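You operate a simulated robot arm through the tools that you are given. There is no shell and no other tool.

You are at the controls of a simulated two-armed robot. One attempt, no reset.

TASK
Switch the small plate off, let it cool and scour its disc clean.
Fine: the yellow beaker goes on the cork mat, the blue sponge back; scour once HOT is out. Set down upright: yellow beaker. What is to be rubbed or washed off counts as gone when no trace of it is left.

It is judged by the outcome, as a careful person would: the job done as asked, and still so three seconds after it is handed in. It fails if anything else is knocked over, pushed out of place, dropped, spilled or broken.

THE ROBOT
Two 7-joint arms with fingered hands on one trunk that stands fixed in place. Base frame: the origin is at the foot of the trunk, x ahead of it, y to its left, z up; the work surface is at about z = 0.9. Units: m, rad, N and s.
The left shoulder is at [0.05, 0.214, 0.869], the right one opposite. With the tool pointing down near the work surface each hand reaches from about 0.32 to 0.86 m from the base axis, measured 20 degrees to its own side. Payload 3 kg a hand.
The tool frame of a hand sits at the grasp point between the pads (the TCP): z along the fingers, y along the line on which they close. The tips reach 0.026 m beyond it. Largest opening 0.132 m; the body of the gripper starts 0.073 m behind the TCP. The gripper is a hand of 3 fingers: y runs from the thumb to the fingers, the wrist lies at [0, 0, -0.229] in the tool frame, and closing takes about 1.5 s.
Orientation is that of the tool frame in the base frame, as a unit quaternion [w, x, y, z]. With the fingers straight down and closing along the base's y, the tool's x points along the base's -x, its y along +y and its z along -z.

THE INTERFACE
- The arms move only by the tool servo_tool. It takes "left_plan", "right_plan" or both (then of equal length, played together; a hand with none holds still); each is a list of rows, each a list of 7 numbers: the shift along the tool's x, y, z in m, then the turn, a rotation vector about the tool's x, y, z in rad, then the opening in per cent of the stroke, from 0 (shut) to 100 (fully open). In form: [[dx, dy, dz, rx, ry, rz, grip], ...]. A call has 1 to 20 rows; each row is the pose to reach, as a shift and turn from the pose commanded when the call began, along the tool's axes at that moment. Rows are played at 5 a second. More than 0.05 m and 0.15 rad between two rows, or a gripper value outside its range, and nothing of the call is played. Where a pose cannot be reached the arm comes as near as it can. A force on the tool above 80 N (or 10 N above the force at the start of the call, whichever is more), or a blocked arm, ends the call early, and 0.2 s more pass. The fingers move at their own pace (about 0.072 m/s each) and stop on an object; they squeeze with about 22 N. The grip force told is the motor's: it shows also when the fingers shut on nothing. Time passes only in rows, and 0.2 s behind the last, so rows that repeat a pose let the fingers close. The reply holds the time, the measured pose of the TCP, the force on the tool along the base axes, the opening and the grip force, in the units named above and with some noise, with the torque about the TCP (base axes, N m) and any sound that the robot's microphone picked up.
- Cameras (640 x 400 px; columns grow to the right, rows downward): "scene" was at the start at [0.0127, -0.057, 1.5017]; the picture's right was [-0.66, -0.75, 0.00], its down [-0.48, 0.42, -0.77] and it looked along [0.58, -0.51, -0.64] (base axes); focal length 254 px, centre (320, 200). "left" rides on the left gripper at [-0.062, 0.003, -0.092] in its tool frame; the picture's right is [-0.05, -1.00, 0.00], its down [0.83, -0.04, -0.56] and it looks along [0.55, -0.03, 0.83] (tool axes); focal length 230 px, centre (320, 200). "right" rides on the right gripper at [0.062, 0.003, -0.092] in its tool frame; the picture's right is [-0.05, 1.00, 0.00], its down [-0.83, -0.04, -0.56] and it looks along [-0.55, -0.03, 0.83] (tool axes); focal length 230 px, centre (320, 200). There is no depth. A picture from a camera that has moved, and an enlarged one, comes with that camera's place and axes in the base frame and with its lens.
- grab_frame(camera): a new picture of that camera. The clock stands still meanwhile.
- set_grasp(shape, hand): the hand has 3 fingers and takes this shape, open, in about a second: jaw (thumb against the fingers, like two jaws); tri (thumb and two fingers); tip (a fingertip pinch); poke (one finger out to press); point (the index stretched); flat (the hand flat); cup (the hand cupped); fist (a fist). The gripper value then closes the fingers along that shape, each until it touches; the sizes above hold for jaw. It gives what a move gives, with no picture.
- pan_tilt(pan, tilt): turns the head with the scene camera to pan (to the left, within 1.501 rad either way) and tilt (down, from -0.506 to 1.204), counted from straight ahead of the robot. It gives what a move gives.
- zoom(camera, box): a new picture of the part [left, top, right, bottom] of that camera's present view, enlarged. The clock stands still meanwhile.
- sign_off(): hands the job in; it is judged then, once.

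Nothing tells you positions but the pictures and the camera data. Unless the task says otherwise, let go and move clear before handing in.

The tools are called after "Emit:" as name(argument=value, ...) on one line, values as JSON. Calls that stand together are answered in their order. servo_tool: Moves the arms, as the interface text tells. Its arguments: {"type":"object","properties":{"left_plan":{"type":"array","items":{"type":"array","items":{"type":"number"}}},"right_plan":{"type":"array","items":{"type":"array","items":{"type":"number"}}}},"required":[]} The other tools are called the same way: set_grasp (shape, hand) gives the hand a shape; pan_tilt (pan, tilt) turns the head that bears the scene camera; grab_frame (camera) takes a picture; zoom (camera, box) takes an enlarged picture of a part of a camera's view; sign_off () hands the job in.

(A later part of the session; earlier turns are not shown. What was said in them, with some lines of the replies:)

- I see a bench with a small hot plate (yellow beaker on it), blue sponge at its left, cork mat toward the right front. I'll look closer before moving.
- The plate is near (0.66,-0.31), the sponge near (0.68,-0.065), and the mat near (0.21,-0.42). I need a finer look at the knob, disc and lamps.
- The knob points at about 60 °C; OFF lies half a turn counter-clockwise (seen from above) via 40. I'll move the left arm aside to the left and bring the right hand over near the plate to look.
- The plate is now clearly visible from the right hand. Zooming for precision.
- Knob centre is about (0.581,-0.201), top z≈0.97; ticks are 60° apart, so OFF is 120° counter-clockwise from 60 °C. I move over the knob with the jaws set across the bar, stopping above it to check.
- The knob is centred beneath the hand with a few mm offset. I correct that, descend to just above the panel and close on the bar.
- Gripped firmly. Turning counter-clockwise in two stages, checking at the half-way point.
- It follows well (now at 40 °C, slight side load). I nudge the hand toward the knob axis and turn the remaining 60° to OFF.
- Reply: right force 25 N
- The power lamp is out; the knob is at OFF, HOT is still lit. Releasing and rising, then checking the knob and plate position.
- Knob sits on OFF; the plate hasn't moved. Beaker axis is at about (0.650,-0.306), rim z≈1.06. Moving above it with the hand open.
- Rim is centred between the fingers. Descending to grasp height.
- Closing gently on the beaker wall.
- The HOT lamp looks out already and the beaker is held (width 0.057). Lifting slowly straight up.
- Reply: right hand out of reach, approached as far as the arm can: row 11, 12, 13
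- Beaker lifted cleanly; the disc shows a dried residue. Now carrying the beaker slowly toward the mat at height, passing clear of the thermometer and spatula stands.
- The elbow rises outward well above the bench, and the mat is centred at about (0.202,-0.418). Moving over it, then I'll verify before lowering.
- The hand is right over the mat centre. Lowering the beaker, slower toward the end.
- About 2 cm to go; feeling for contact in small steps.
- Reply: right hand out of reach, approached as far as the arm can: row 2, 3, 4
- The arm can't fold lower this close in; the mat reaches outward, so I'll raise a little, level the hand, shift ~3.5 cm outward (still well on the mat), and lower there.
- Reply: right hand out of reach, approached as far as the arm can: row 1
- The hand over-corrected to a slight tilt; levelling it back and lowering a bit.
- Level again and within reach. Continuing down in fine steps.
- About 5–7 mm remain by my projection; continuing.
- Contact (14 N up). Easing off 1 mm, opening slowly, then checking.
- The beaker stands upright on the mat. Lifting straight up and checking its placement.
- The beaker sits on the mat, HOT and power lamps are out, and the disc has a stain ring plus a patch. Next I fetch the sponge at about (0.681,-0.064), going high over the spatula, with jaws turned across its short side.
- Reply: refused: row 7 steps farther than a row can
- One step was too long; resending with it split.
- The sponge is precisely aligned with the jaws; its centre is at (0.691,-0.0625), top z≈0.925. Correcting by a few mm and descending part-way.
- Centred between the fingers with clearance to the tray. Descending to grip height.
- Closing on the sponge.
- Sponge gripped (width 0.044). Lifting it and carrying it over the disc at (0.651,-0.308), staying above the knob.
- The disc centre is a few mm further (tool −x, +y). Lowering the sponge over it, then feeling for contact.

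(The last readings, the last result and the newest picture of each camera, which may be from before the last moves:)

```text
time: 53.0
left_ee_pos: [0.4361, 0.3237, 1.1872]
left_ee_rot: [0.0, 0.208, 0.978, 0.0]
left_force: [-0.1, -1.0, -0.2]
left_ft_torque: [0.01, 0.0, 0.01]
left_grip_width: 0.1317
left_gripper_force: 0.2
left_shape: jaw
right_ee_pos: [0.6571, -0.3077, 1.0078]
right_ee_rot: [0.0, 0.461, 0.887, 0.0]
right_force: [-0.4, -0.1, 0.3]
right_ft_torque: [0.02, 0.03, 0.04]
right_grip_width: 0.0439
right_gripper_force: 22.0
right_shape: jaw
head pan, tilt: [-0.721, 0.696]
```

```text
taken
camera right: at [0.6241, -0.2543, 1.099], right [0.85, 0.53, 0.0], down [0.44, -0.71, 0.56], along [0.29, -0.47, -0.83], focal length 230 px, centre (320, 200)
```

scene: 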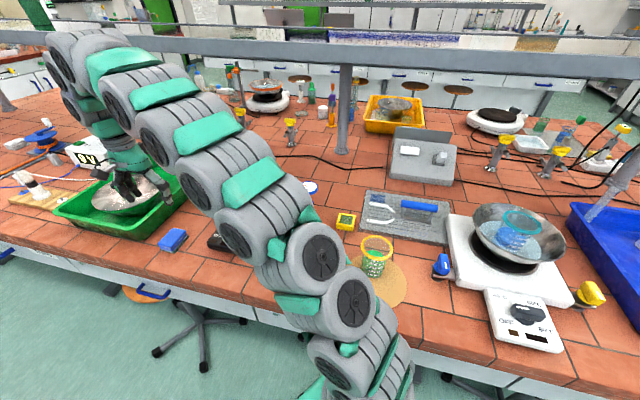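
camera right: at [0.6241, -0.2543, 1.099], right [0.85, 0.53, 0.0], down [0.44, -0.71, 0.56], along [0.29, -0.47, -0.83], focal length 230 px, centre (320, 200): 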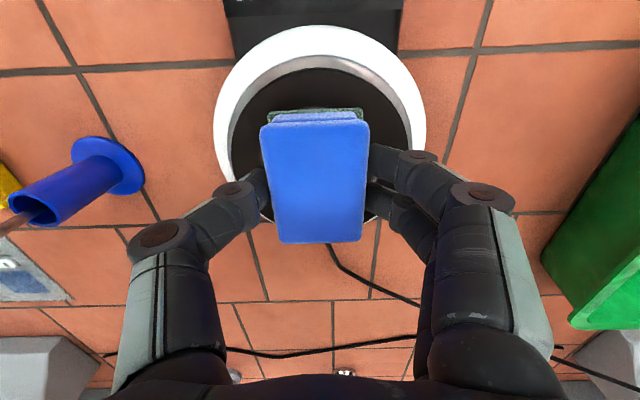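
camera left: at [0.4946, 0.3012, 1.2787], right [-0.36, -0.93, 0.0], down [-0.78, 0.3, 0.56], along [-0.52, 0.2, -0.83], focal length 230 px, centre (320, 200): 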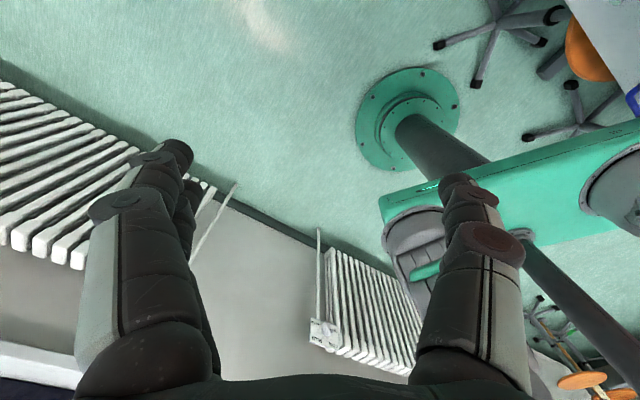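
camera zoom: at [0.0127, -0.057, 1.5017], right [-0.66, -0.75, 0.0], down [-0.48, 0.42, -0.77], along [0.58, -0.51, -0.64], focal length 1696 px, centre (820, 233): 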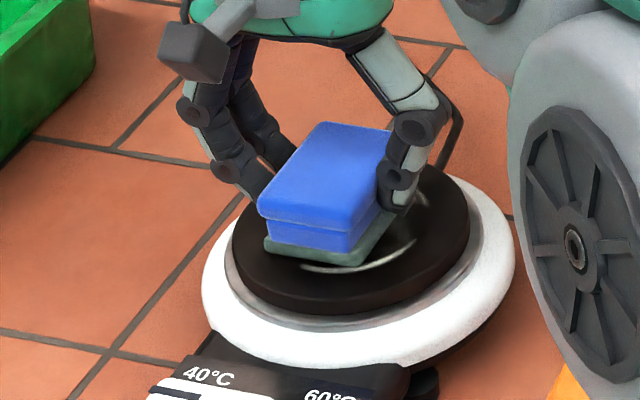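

Emit:
servo_tool(right_plan=[[0, 0, 0.002, 0, 0, 0, 10], [0, 0, 0.004, 0, 0, 0, 10], [0, 0, 0.006, 0, 0, 0, 10], [0, 0, 0.006, 0, 0, 0, 10]])

Emit:
zoom(camera="scene", box=[210, 165, 280, 225])

```text
time: 54.0
left_ee_pos: [0.4363, 0.3231, 1.1867]
left_ee_rot: [0.0, 0.208, 0.978, 0.0]
left_force: [-0.6, 0.1, -0.3]
left_ft_torque: [0.02, -0.04, -0.01]
left_grip_width: 0.132
left_gripper_force: 0.0
left_shape: jaw
right_ee_pos: [0.6558, -0.3067, 1.0011]
right_ee_rot: [0.0, 0.462, 0.887, 0.0]
right_force: [0.0, 0.3, 0.1]
right_ft_torque: [0.01, -0.01, -0.01]
right_grip_width: 0.0437
right_gripper_force: 22.1
right_shape: jaw
head pan, tilt: [-0.721, 0.696]
```

```text
6.67 times, centred on (245, 195) of scene
camera zoom: at [0.0127, -0.057, 1.5017], right [-0.66, -0.75, 0.0], down [-0.48, 0.42, -0.77], along [0.58, -0.51, -0.64], focal length 1696 px, centre (820, 233)
```

zoom: 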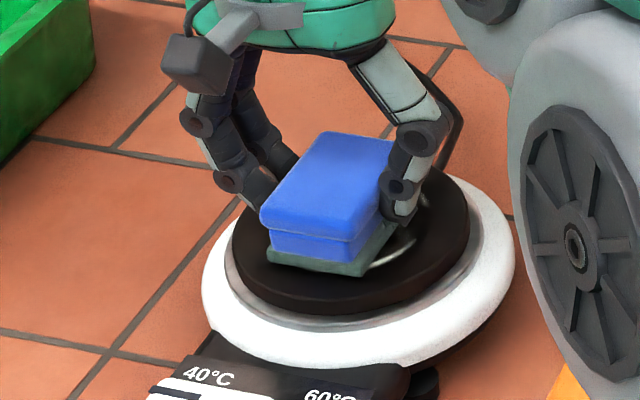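

Emit:
servo_tool(right_plan=[[-0.003, -0.002, 0.001, 0, 0, 0, 10], [-0.006, -0.003, 0.003, 0, 0, 0, 10], [-0.006, -0.003, 0.004, 0, 0, 0, 10], [-0.006, -0.003, 0.004, 0, 0, 0, 10]])

```text
time: 55.0
left_ee_pos: [0.4366, 0.324, 1.1864]
left_ee_rot: [0.001, 0.209, 0.978, 0.001]
left_force: [0.6, 0.2, 0.8]
left_ft_torque: [0.0, 0.0, 0.0]
left_grip_width: 0.132
left_gripper_force: 0.0
left_shape: jaw
right_ee_pos: [0.6578, -0.312, 0.9976]
right_ee_rot: [-0.001, 0.462, 0.887, 0.001]
right_force: [-5.5, 8.8, 19.2]
right_ft_torque: [0.1, 0.09, 0.0]
right_grip_width: 0.0444
right_gripper_force: 22.1
right_shape: jaw
head pan, tilt: [-0.721, 0.696]
```

Contact made (19 N). Easing off ~1 mm and running a first set of scouring strokes over the disc.

Emit:
servo_tool(right_plan=[[0, 0, -0.001, 0, 0, 0, 10], [0, 0.015, -0.001, 0, 0, 0, 10], [0, 0.028, -0.001, 0, 0, 0, 10], [0, 0.01, -0.001, 0, 0, 0, 10], [0, -0.01, -0.001, 0, 0, 0, 10], [0, -0.028, -0.001, 0, 0, 0, 10], [0.015, -0.025, -0.001, 0, 0, 0, 10], [0.015, -0.008, -0.001, 0, 0, 0, 10], [0.015, 0.01, -0.001, 0, 0, 0, 10], [0.015, 0.026, -0.001, 0, 0, 0, 10], [0, 0.026, -0.001, 0, 0, 0, 10], [-0.015, 0.026, -0.001, 0, 0, 0, 10], [-0.015, 0.008, -0.001, 0, 0, 0, 10], [-0.015, -0.01, -0.001, 0, 0, 0, 10], [-0.015, -0.026, -0.001, 0, 0, 0, 10], [0, -0.02, -0.001, 0, 0, 0, 10], [0, 0, -0.001, 0, 0, 0, 10]])

Emit:
grab_frame(camera="right")

Emit:
zoom(camera="scene", box=[200, 165, 280, 235])

```text
time: 58.6
left_ee_pos: [0.4363, 0.3235, 1.186]
left_ee_rot: [0.0, 0.208, 0.978, 0.001]
left_force: [-0.2, 0.2, -0.3]
left_ft_torque: [0.01, 0.0, -0.02]
left_grip_width: 0.132
left_gripper_force: 0.0
left_shape: jaw
right_ee_pos: [0.6579, -0.3133, 0.9988]
right_ee_rot: [0.001, 0.461, 0.887, 0.0]
right_force: [-0.9, -0.6, -0.5]
right_ft_torque: [0.02, -0.01, 0.06]
right_grip_width: 0.0449
right_gripper_force: 21.9
right_shape: jaw
head pan, tilt: [-0.721, 0.696]
```

```text
taken
camera right: at [0.6251, -0.2604, 1.0905], right [0.85, 0.53, 0.0], down [0.44, -0.71, 0.56], along [0.29, -0.47, -0.83], focal length 230 px, centre (320, 200)
```

right: 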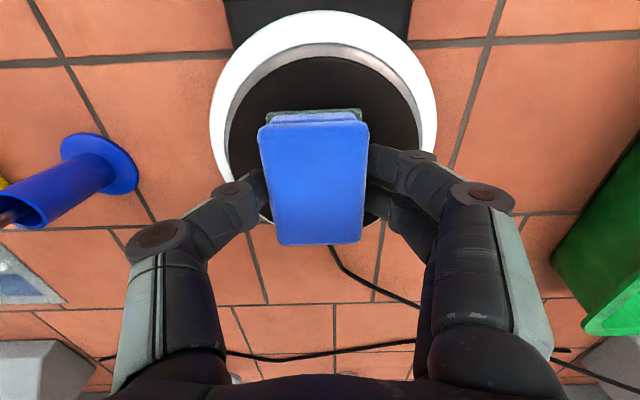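

```text
5.71 times, centred on (240, 200) of scene
camera zoom: at [0.0127, -0.057, 1.5017], right [-0.66, -0.75, 0.0], down [-0.48, 0.42, -0.77], along [0.58, -0.51, -0.64], focal length 1454 px, centre (777, 200)
```

zoom: 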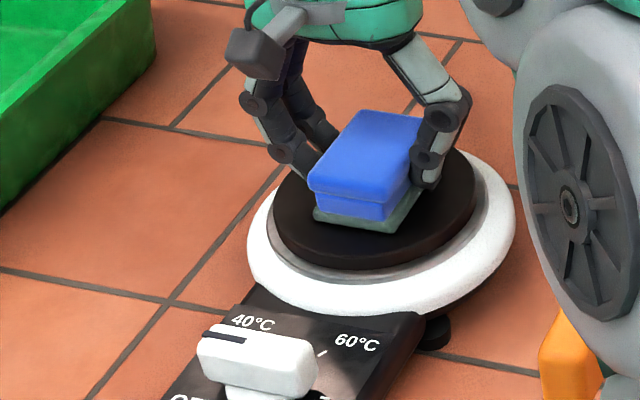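

The front arc is already gone, but the contact force is now about zero; pressing ~1.5 mm deeper and making another pass.

Emit:
servo_tool(right_plan=[[0, 0, 0.0015, 0, 0, 0, 10], [0, 0.015, 0.0015, 0, 0, 0, 10], [0, 0.028, 0.0015, 0, 0, 0, 10], [0.012, 0.024, 0.0015, 0, 0, 0, 10], [0.018, 0.008, 0.0015, 0, 0, 0, 10], [0.018, -0.01, 0.0015, 0, 0, 0, 10], [0.012, -0.026, 0.0015, 0, 0, 0, 10], [0, -0.028, 0.0015, 0, 0, 0, 10], [-0.012, -0.026, 0.0015, 0, 0, 0, 10], [-0.018, -0.01, 0.0015, 0, 0, 0, 10], [-0.018, 0.008, 0.0015, 0, 0, 0, 10], [-0.012, 0.024, 0.0015, 0, 0, 0, 10], [0, 0.02, 0.0015, 0, 0, 0, 10], [0.008, 0.004, 0.0015, 0, 0, 0, 10], [-0.008, -0.008, 0.0015, 0, 0, 0, 10], [-0.008, -0.022, 0.0015, 0, 0, 0, 10], [0.006, -0.012, 0.0015, 0, 0, 0, 10], [-0.006, 0.006, 0.0015, 0, 0, 0, 10], [0, 0, 0.0015, 0, 0, 0, 10]])

Emit:
zoom(camera="scene", box=[200, 165, 280, 235])

```text
time: 62.6
left_ee_pos: [0.4361, 0.3233, 1.1863]
left_ee_rot: [-0.001, 0.207, 0.978, 0.0]
left_force: [-0.1, 0.9, -0.7]
left_ft_torque: [0.0, 0.0, 0.02]
left_grip_width: 0.1318
left_gripper_force: 0.0
left_shape: jaw
right_ee_pos: [0.658, -0.3133, 0.9965]
right_ee_rot: [0.001, 0.462, 0.887, 0.0]
right_force: [2.5, -0.4, 3.6]
right_ft_torque: [0.0, -0.05, 0.0]
right_grip_width: 0.045
right_gripper_force: 21.5
right_shape: jaw
head pan, tilt: [-0.721, 0.696]
```

```text
5.71 times, centred on (240, 200) of scene
camera zoom: at [0.0127, -0.057, 1.5017], right [-0.66, -0.75, 0.0], down [-0.48, 0.42, -0.77], along [0.58, -0.51, -0.64], focal length 1454 px, centre (777, 200)
```

zoom: 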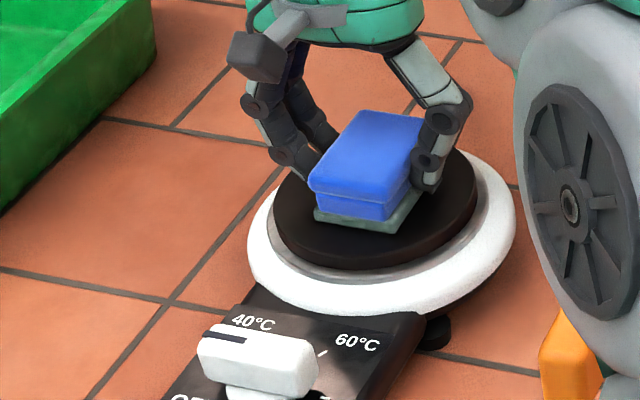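

Contact 3.6 N through that pass. Lifting to inspect the disc.

Emit:
servo_tool(right_plan=[[0, 0, -0.02, 0, 0, 0, 10], [0, 0, -0.05, 0, 0, 0, 10], [0, 0, -0.09, 0, 0, 0, 10], [0, 0, -0.13, 0, 0, 0, 10], [0, 0, -0.13, 0, 0, 0, 10]])

Emit:
zoom(camera="scene", box=[215, 170, 285, 230])

Emit:
grab_frame(camera="right")

```text
time: 63.8
left_ee_pos: [0.4365, 0.324, 1.1874]
left_ee_rot: [0.0, 0.208, 0.978, 0.001]
left_force: [-1.0, 0.4, -0.3]
left_ft_torque: [0.0, 0.01, 0.0]
left_grip_width: 0.1318
left_gripper_force: 0.0
left_shape: jaw
right_ee_pos: [0.6585, -0.3148, 1.1266]
right_ee_rot: [0.0, 0.462, 0.887, 0.0]
right_force: [0.4, -1.0, -0.2]
right_ft_torque: [-0.02, 0.01, 0.04]
right_grip_width: 0.0447
right_gripper_force: 21.8
right_shape: jaw
head pan, tilt: [-0.721, 0.696]
```

```text
6.67 times, centred on (250, 200) of scene
camera zoom: at [0.0127, -0.057, 1.5017], right [-0.66, -0.75, 0.0], down [-0.48, 0.42, -0.77], along [0.58, -0.51, -0.64], focal length 1696 px, centre (787, 200)
```

zoom: 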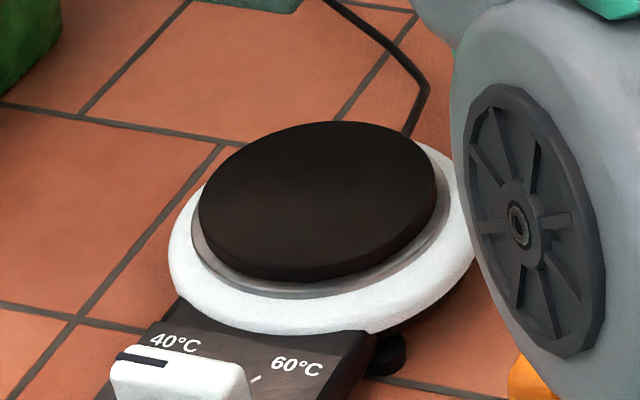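

```text
taken
camera right: at [0.6245, -0.2612, 1.2185], right [0.85, 0.53, 0.0], down [0.44, -0.71, 0.56], along [0.29, -0.47, -0.83], focal length 230 px, centre (320, 200)
```

right: 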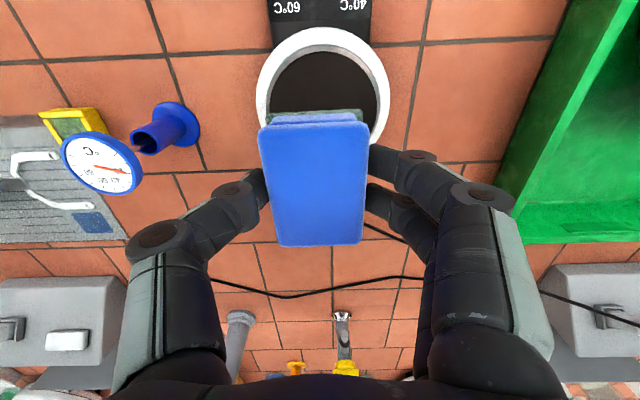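

The disc looks clean; checking closely for faint traces.

Emit:
zoom(camera="scene", box=[233, 183, 265, 203])

Emit:
zoom(camera="right", box=[250, 20, 400, 120])

```text
16.00 times, centred on (249, 193) of scene
camera zoom: at [0.0127, -0.057, 1.5017], right [-0.66, -0.75, 0.0], down [-0.48, 0.42, -0.77], along [0.58, -0.51, -0.64], focal length 4071 px, centre (1456, 312)
```

zoom: 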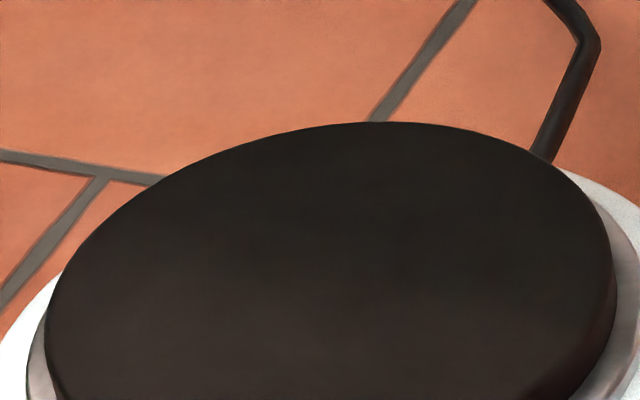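

```text
4.00 times, centred on (325, 70) of right
camera zoom: at [0.6245, -0.2612, 1.2185], right [0.85, 0.53, 0.0], down [0.44, -0.71, 0.56], along [0.29, -0.47, -0.83], focal length 920 px, centre (300, 720)
```

zoom: 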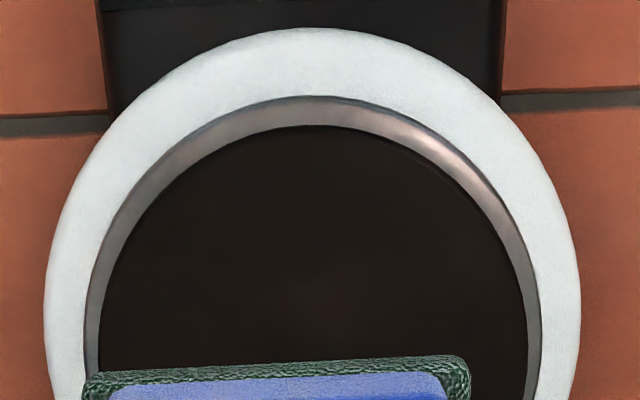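

No trace remains. Returning the sponge to its original spot by retracing the exact commanded path, stopping a little above.

Emit:
servo_tool(right_plan=[[0, 0, 0.035, 0, 0, 0, 10], [0, 0, 0.07, 0, 0, 0, 10], [0.012, 0.011, 0.077, 0, 0, 0, 10], [0.034, 0.031, 0.077, 0, 0, 0, 10], [0.058, 0.053, 0.077, 0, 0, 0, 10], [0.082, 0.075, 0.077, 0, 0, 0, 10], [0.106, 0.097, 0.077, 0, 0, 0, 10], [0.13, 0.119, 0.077, 0, 0, 0, 10], [0.154, 0.14, 0.077, 0, 0, 0, 10], [0.176, 0.16, 0.077, 0, 0, 0, 10], [0.1886, 0.1715, 0.077, 0, 0, 0, 10], [0.1886, 0.1715, 0.1, 0, 0, 0, 10], [0.1886, 0.1715, 0.13, 0, 0, 0, 10], [0.1886, 0.1715, 0.155, 0, 0, 0, 10], [0.1886, 0.1715, 0.17, 0, 0, 0, 10], [0.1886, 0.1715, 0.17, 0, 0, 0, 10]])

Emit:
grab_frame(camera="right")

Emit:
zoom(camera="scene", box=[130, 200, 210, 270])

```text
time: 67.2
left_ee_pos: [0.4369, 0.3236, 1.1881]
left_ee_rot: [0.0, 0.208, 0.978, 0.0]
left_force: [0.0, 0.2, -0.4]
left_ft_torque: [0.01, 0.01, 0.01]
left_grip_width: 0.1319
left_gripper_force: 0.0
left_shape: jaw
right_ee_pos: [0.6894, -0.0619, 0.9572]
right_ee_rot: [0.0, 0.462, 0.887, 0.0]
right_force: [-0.3, 0.0, -1.0]
right_ft_torque: [-0.01, 0.01, 0.04]
right_grip_width: 0.0448
right_gripper_force: 22.2
right_shape: jaw
head pan, tilt: [-0.721, 0.696]
```

```text
taken
camera right: at [0.6573, -0.0083, 1.0488], right [0.85, 0.53, 0.0], down [0.44, -0.71, 0.56], along [0.29, -0.47, -0.83], focal length 230 px, centre (320, 200)
```

right: 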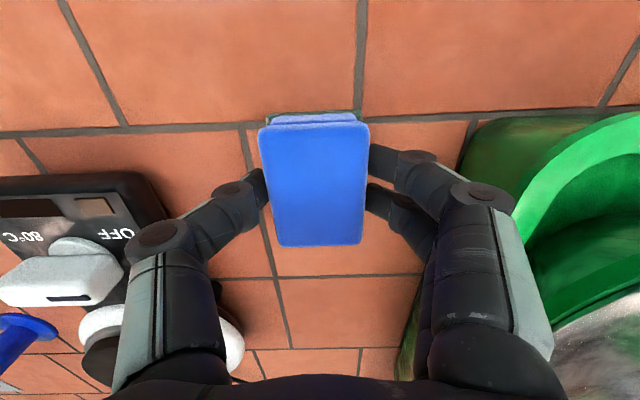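

```text
5.71 times, centred on (170, 235) of scene
camera zoom: at [0.0127, -0.057, 1.5017], right [-0.66, -0.75, 0.0], down [-0.48, 0.42, -0.77], along [0.58, -0.51, -0.64], focal length 1454 px, centre (1177, 0)
```

zoom: 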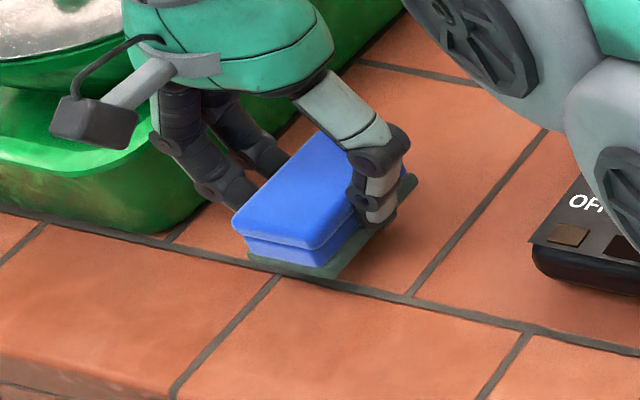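

Emit:
servo_tool(right_plan=[[0, 0, 0.008, 0, 0, 0, 10], [0, 0, 0.014, 0, 0, 0, 10], [0, 0, 0.0185, 0, 0, 0, 10], [0, 0, 0.0185, 0, 0, 0, 10]])

Emit:
zoom(camera="scene", box=[130, 200, 210, 270])

```text
time: 68.2
left_ee_pos: [0.437, 0.324, 1.1859]
left_ee_rot: [0.0, 0.208, 0.978, 0.0]
left_force: [0.1, -0.3, -0.9]
left_ft_torque: [-0.02, -0.01, 0.0]
left_grip_width: 0.1322
left_gripper_force: 0.2
left_shape: jaw
right_ee_pos: [0.6906, -0.0598, 0.9378]
right_ee_rot: [0.0, 0.461, 0.887, 0.0]
right_force: [0.4, -1.0, 0.5]
right_ft_torque: [0.01, 0.02, -0.02]
right_grip_width: 0.0449
right_gripper_force: 22.0
right_shape: jaw
head pan, tilt: [-0.721, 0.696]
```

```text
5.71 times, centred on (170, 235) of scene
camera zoom: at [0.0127, -0.057, 1.5017], right [-0.66, -0.75, 0.0], down [-0.48, 0.42, -0.77], along [0.58, -0.51, -0.64], focal length 1454 px, centre (1177, 0)
```

zoom: 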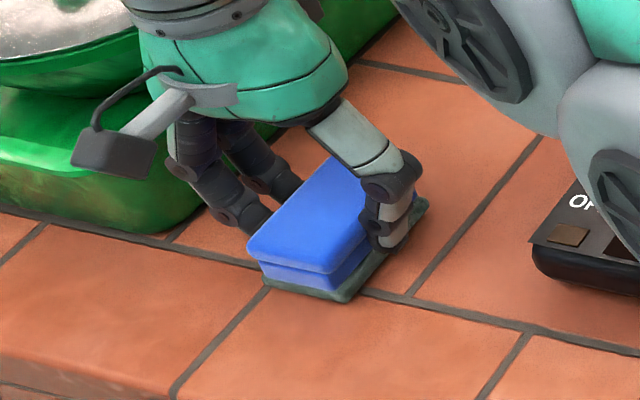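

Almost exactly back on its spot, ~2 mm above. Lowering 2 mm more, then releasing.

Emit:
servo_tool(right_plan=[[0, 0, 0.002, 0, 0, 0, 10], [0, 0, 0.002, 0, 0, 0, 10]])

```text
time: 68.8
left_ee_pos: [0.4363, 0.3244, 1.1867]
left_ee_rot: [0.0, 0.208, 0.978, 0.0]
left_force: [0.7, -0.1, -0.6]
left_ft_torque: [-0.02, 0.02, 0.02]
left_grip_width: 0.1318
left_gripper_force: 0.1
left_shape: jaw
right_ee_pos: [0.6917, -0.0617, 0.9373]
right_ee_rot: [0.0, 0.462, 0.887, -0.001]
right_force: [-0.3, 0.0, 0.1]
right_ft_torque: [0.01, 0.0, 0.01]
right_grip_width: 0.0446
right_gripper_force: 22.2
right_shape: jaw
head pan, tilt: [-0.721, 0.696]
```

Emit:
servo_tool(right_plan=[[0, 0, 0.001, 0, 0, 0, 10], [0, 0, 0.001, 0, 0, 0, 36], [0, 0, 0.001, 0, 0, 0, 42], [0, 0, 0.001, 0, 0, 0, 50], [0, 0, 0.001, 0, 0, 0, 60], [0, 0, 0.001, 0, 0, 0, 62], [0, 0, 0.001, 0, 0, 0, 62]])

Emit:
zoom(camera="scene", box=[130, 200, 210, 270])

Emit:
grab_frame(camera="right")

```text
time: 70.4
left_ee_pos: [0.4371, 0.3242, 1.1869]
left_ee_rot: [-0.001, 0.208, 0.978, 0.0]
left_force: [0.0, 0.5, 0.3]
left_ft_torque: [-0.03, 0.02, 0.0]
left_grip_width: 0.1319
left_gripper_force: 0.0
left_shape: jaw
right_ee_pos: [0.6902, -0.0602, 0.9361]
right_ee_rot: [0.0, 0.462, 0.887, 0.0]
right_force: [-0.5, -0.5, -0.9]
right_ft_torque: [0.05, 0.0, 0.0]
right_grip_width: 0.0816
right_gripper_force: 0.0
right_shape: jaw
head pan, tilt: [-0.721, 0.696]
```

```text
5.71 times, centred on (170, 235) of scene
camera zoom: at [0.0127, -0.057, 1.5017], right [-0.66, -0.75, 0.0], down [-0.48, 0.42, -0.77], along [0.58, -0.51, -0.64], focal length 1454 px, centre (1177, 0)
```

zoom: 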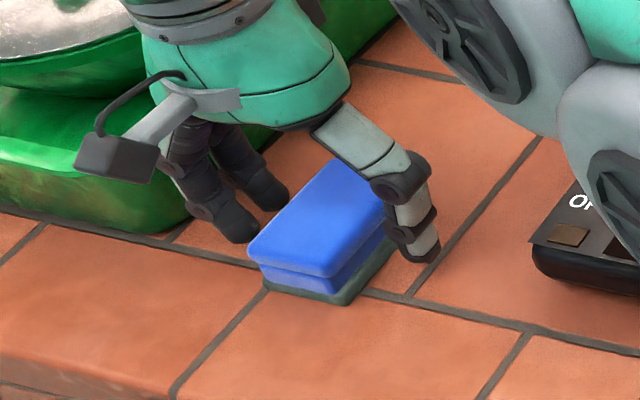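

```text
taken
camera right: at [0.6573, -0.0081, 1.0271], right [0.85, 0.53, 0.0], down [0.44, -0.71, 0.56], along [0.29, -0.47, -0.83], focal length 230 px, centre (320, 200)
```

right: 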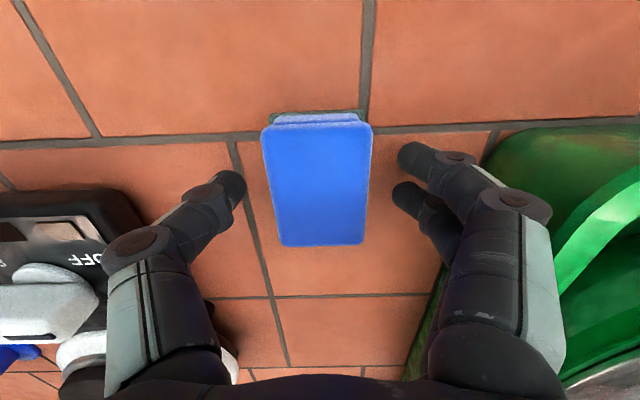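

The sponge is back where it was. Lifting clear and backing off to a position where I can inspect the disc.

Emit:
servo_tool(right_plan=[[0, 0, -0.02, 0, 0, 0, 62], [0, 0, -0.05, 0, 0, 0, 62], [0, 0, -0.09, 0, 0, 0, 62], [0, 0, -0.13, 0, 0, 0, 70], [0, 0, -0.15, 0, 0, 0, 80], [0, -0.03, -0.16, 0, 0, -0.05, 90], [-0.006, -0.06, -0.175, 0, 0, -0.1, 100], [-0.012, -0.09, -0.19, 0, 0, -0.15, 100], [-0.018, -0.12, -0.205, 0, 0, -0.2, 100], [-0.024, -0.15, -0.22, 0, 0, -0.28, 100], [-0.03, -0.18, -0.235, 0, 0, -0.36, 100], [-0.035, -0.21, -0.25, 0, 0, -0.45, 100], [-0.035, -0.23, -0.26, 0, 0, -0.54, 100], [-0.035, -0.23, -0.26, 0, 0, -0.54, 100]])

Emit:
grab_frame(camera="right")

Emit:
grab_frame(camera="scene")

```text
time: 73.4
left_ee_pos: [0.4359, 0.3248, 1.1869]
left_ee_rot: [-0.001, 0.208, 0.978, 0.0]
left_force: [0.3, -0.6, -0.3]
left_ft_torque: [-0.01, 0.03, 0.03]
left_grip_width: 0.1318
left_gripper_force: 0.1
left_shape: jaw
right_ee_pos: [0.5213, -0.2223, 1.1953]
right_ee_rot: [0.0, 0.208, 0.978, 0.0]
right_force: [0.1, -0.5, -0.5]
right_ft_torque: [0.01, -0.02, -0.01]
right_grip_width: 0.132
right_gripper_force: 0.0
right_shape: jaw
head pan, tilt: [-0.721, 0.696]
```

```text
taken
camera right: at [0.4665, -0.1937, 1.2873], right [0.45, 0.89, 0.0], down [0.74, -0.38, 0.56], along [0.49, -0.25, -0.83], focal length 230 px, centre (320, 200)
```

right: 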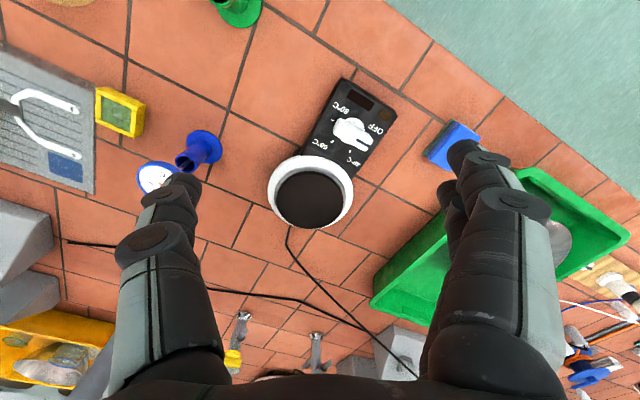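

```text
taken
```

scene: 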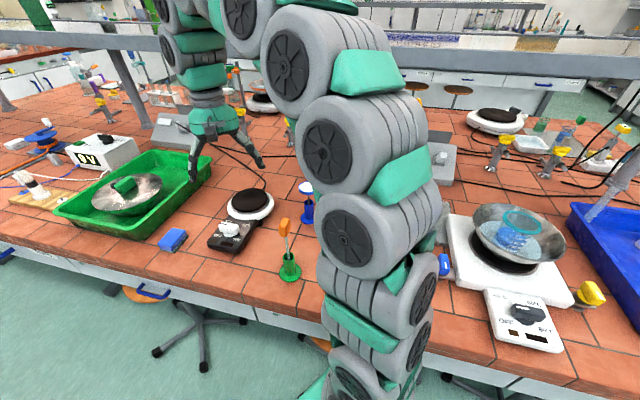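

Emit:
zoom(camera="right", box=[260, 150, 360, 235])

Emit:
zoom(camera="scene", box=[220, 180, 280, 230])

Emit:
zoom(camera="scene", box=[150, 215, 210, 265])

Emit:
zoom(camera="right", box=[300, 70, 400, 170])

```text
4.71 times, centred on (310, 192) of right
camera zoom: at [0.4665, -0.1937, 1.2873], right [0.45, 0.89, 0.0], down [0.74, -0.38, 0.56], along [0.49, -0.25, -0.83], focal length 1083 px, centre (367, 235)
```

zoom: 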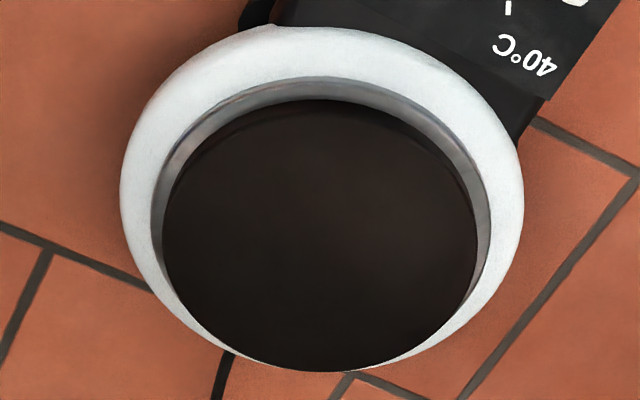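

```text
8.00 times, centred on (250, 205) of scene
camera zoom: at [0.0127, -0.057, 1.5017], right [-0.66, -0.75, 0.0], down [-0.48, 0.42, -0.77], along [0.58, -0.51, -0.64], focal length 2036 px, centre (880, 160)
```

zoom: 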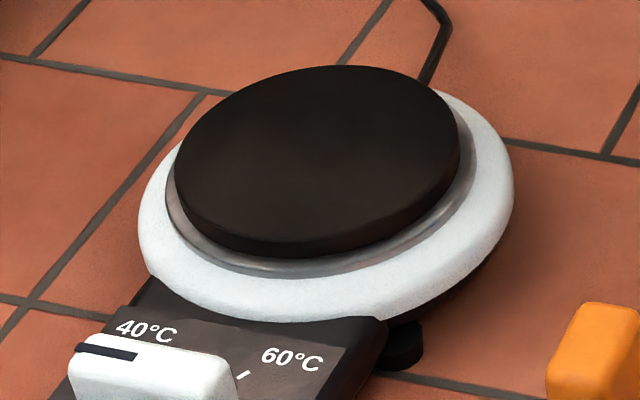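

```text
8.00 times, centred on (180, 240) of scene
camera zoom: at [0.0127, -0.057, 1.5017], right [-0.66, -0.75, 0.0], down [-0.48, 0.42, -0.77], along [0.58, -0.51, -0.64], focal length 2036 px, centre (1440, -120)
```

zoom: 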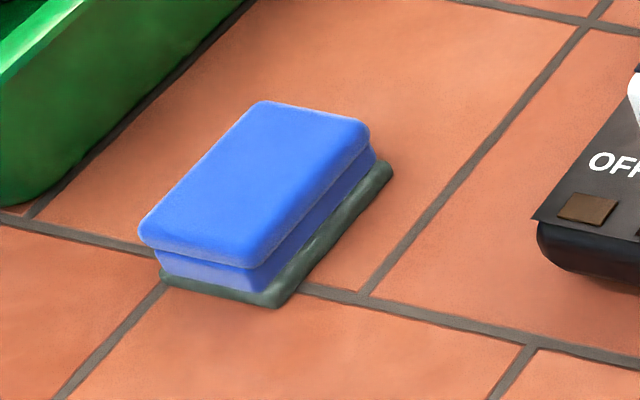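

```text
4.00 times, centred on (350, 120) of right
camera zoom: at [0.4665, -0.1937, 1.2873], right [0.45, 0.89, 0.0], down [0.74, -0.38, 0.56], along [0.49, -0.25, -0.83], focal length 920 px, centre (200, 520)
```

zoom: 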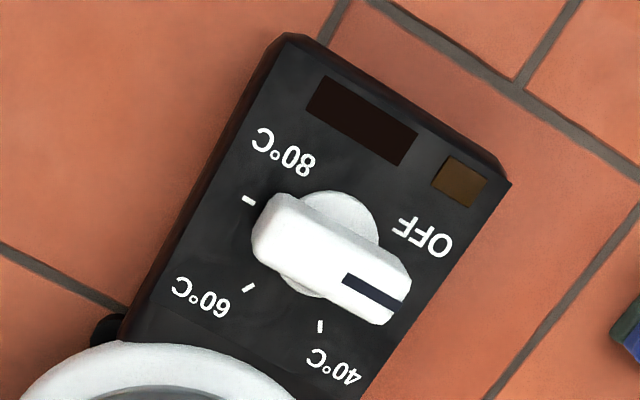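

Disc clean, lamps out, knob on OFF, sponge in its place. Last, I return the hand toward its starting place and confirm the beaker is untouched.

Emit:
servo_tool(right_plan=[[0.006, -0.028, -0.01, 0, 0, 0, 100], [0.013, -0.056, -0.02, 0, 0, 0, 100], [0.02, -0.084, -0.03, 0, 0, 0, 100], [0.026, -0.112, -0.035, 0, 0, 0, 100], [0.032, -0.14, -0.04, 0, 0, 0, 100], [0.038, -0.168, -0.04, 0, 0, 0, 100], [0.0445, -0.195, -0.04, 0, 0, 0, 100], [0.0445, -0.195, -0.04, 0, 0, 0, 100]])

Emit:
grab_frame(camera="right")

Emit:
grab_frame(camera="scene")

```text
time: 75.2
left_ee_pos: [0.4364, 0.3244, 1.186]
left_ee_rot: [0.001, 0.207, 0.978, 0.0]
left_force: [0.4, -0.1, 0.0]
left_ft_torque: [0.0, 0.01, -0.01]
left_grip_width: 0.1316
left_gripper_force: 0.0
left_shape: jaw
right_ee_pos: [0.4022, -0.3807, 1.2355]
right_ee_rot: [0.0, 0.209, 0.978, 0.0]
right_force: [-0.1, -0.4, 0.6]
right_ft_torque: [0.01, 0.02, 0.01]
right_grip_width: 0.132
right_gripper_force: 0.1
right_shape: jaw
head pan, tilt: [-0.721, 0.696]
```

```text
taken
camera right: at [0.3467, -0.3522, 1.3276], right [0.45, 0.89, 0.0], down [0.74, -0.38, 0.56], along [0.49, -0.25, -0.83], focal length 230 px, centre (320, 200)
```

right: 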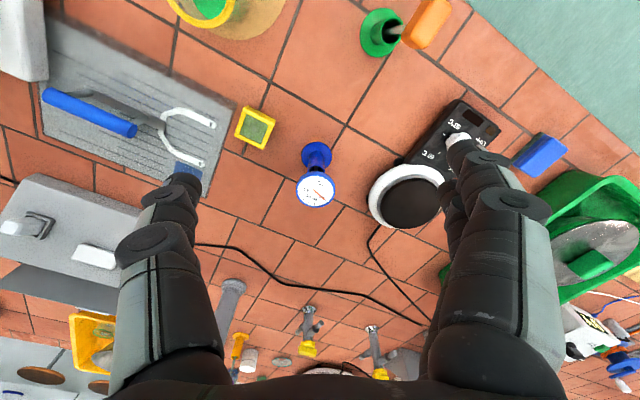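

```text
taken
```

scene: 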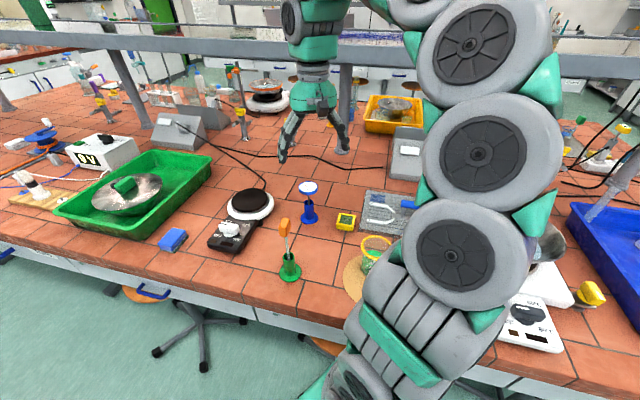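

The yellow beaker stands upright on the cork mat and the sponge is back in its spot. The plate is off, HOT is out and the disc is clean, with both hands empty and clear, so I'm handing in.

Emit:
sign_off()

```text
The job is handed in.
```

I switched the small plate off, let it cool and scoured its disc clean, then handed the job in. I don't have the judgement yet.

- **Plate:** the knob is on OFF, and both the power lamp and the HOT lamp were out before I started scouring. The plate did not shift.
- **Disc:** the stain ring and the grey patch are gone. Close-up views from two cameras showed no trace left.
- **Yellow beaker:** it stands upright on the cork mat, about 3 cm off centre but fully on it. The arm could not fold low enough to set it down in the middle.
- **Blue sponge:** it is back where it was, within a millimetre or two.

I saw nothing else moved, knocked over or spilled. Both hands are empty and clear of the bench.
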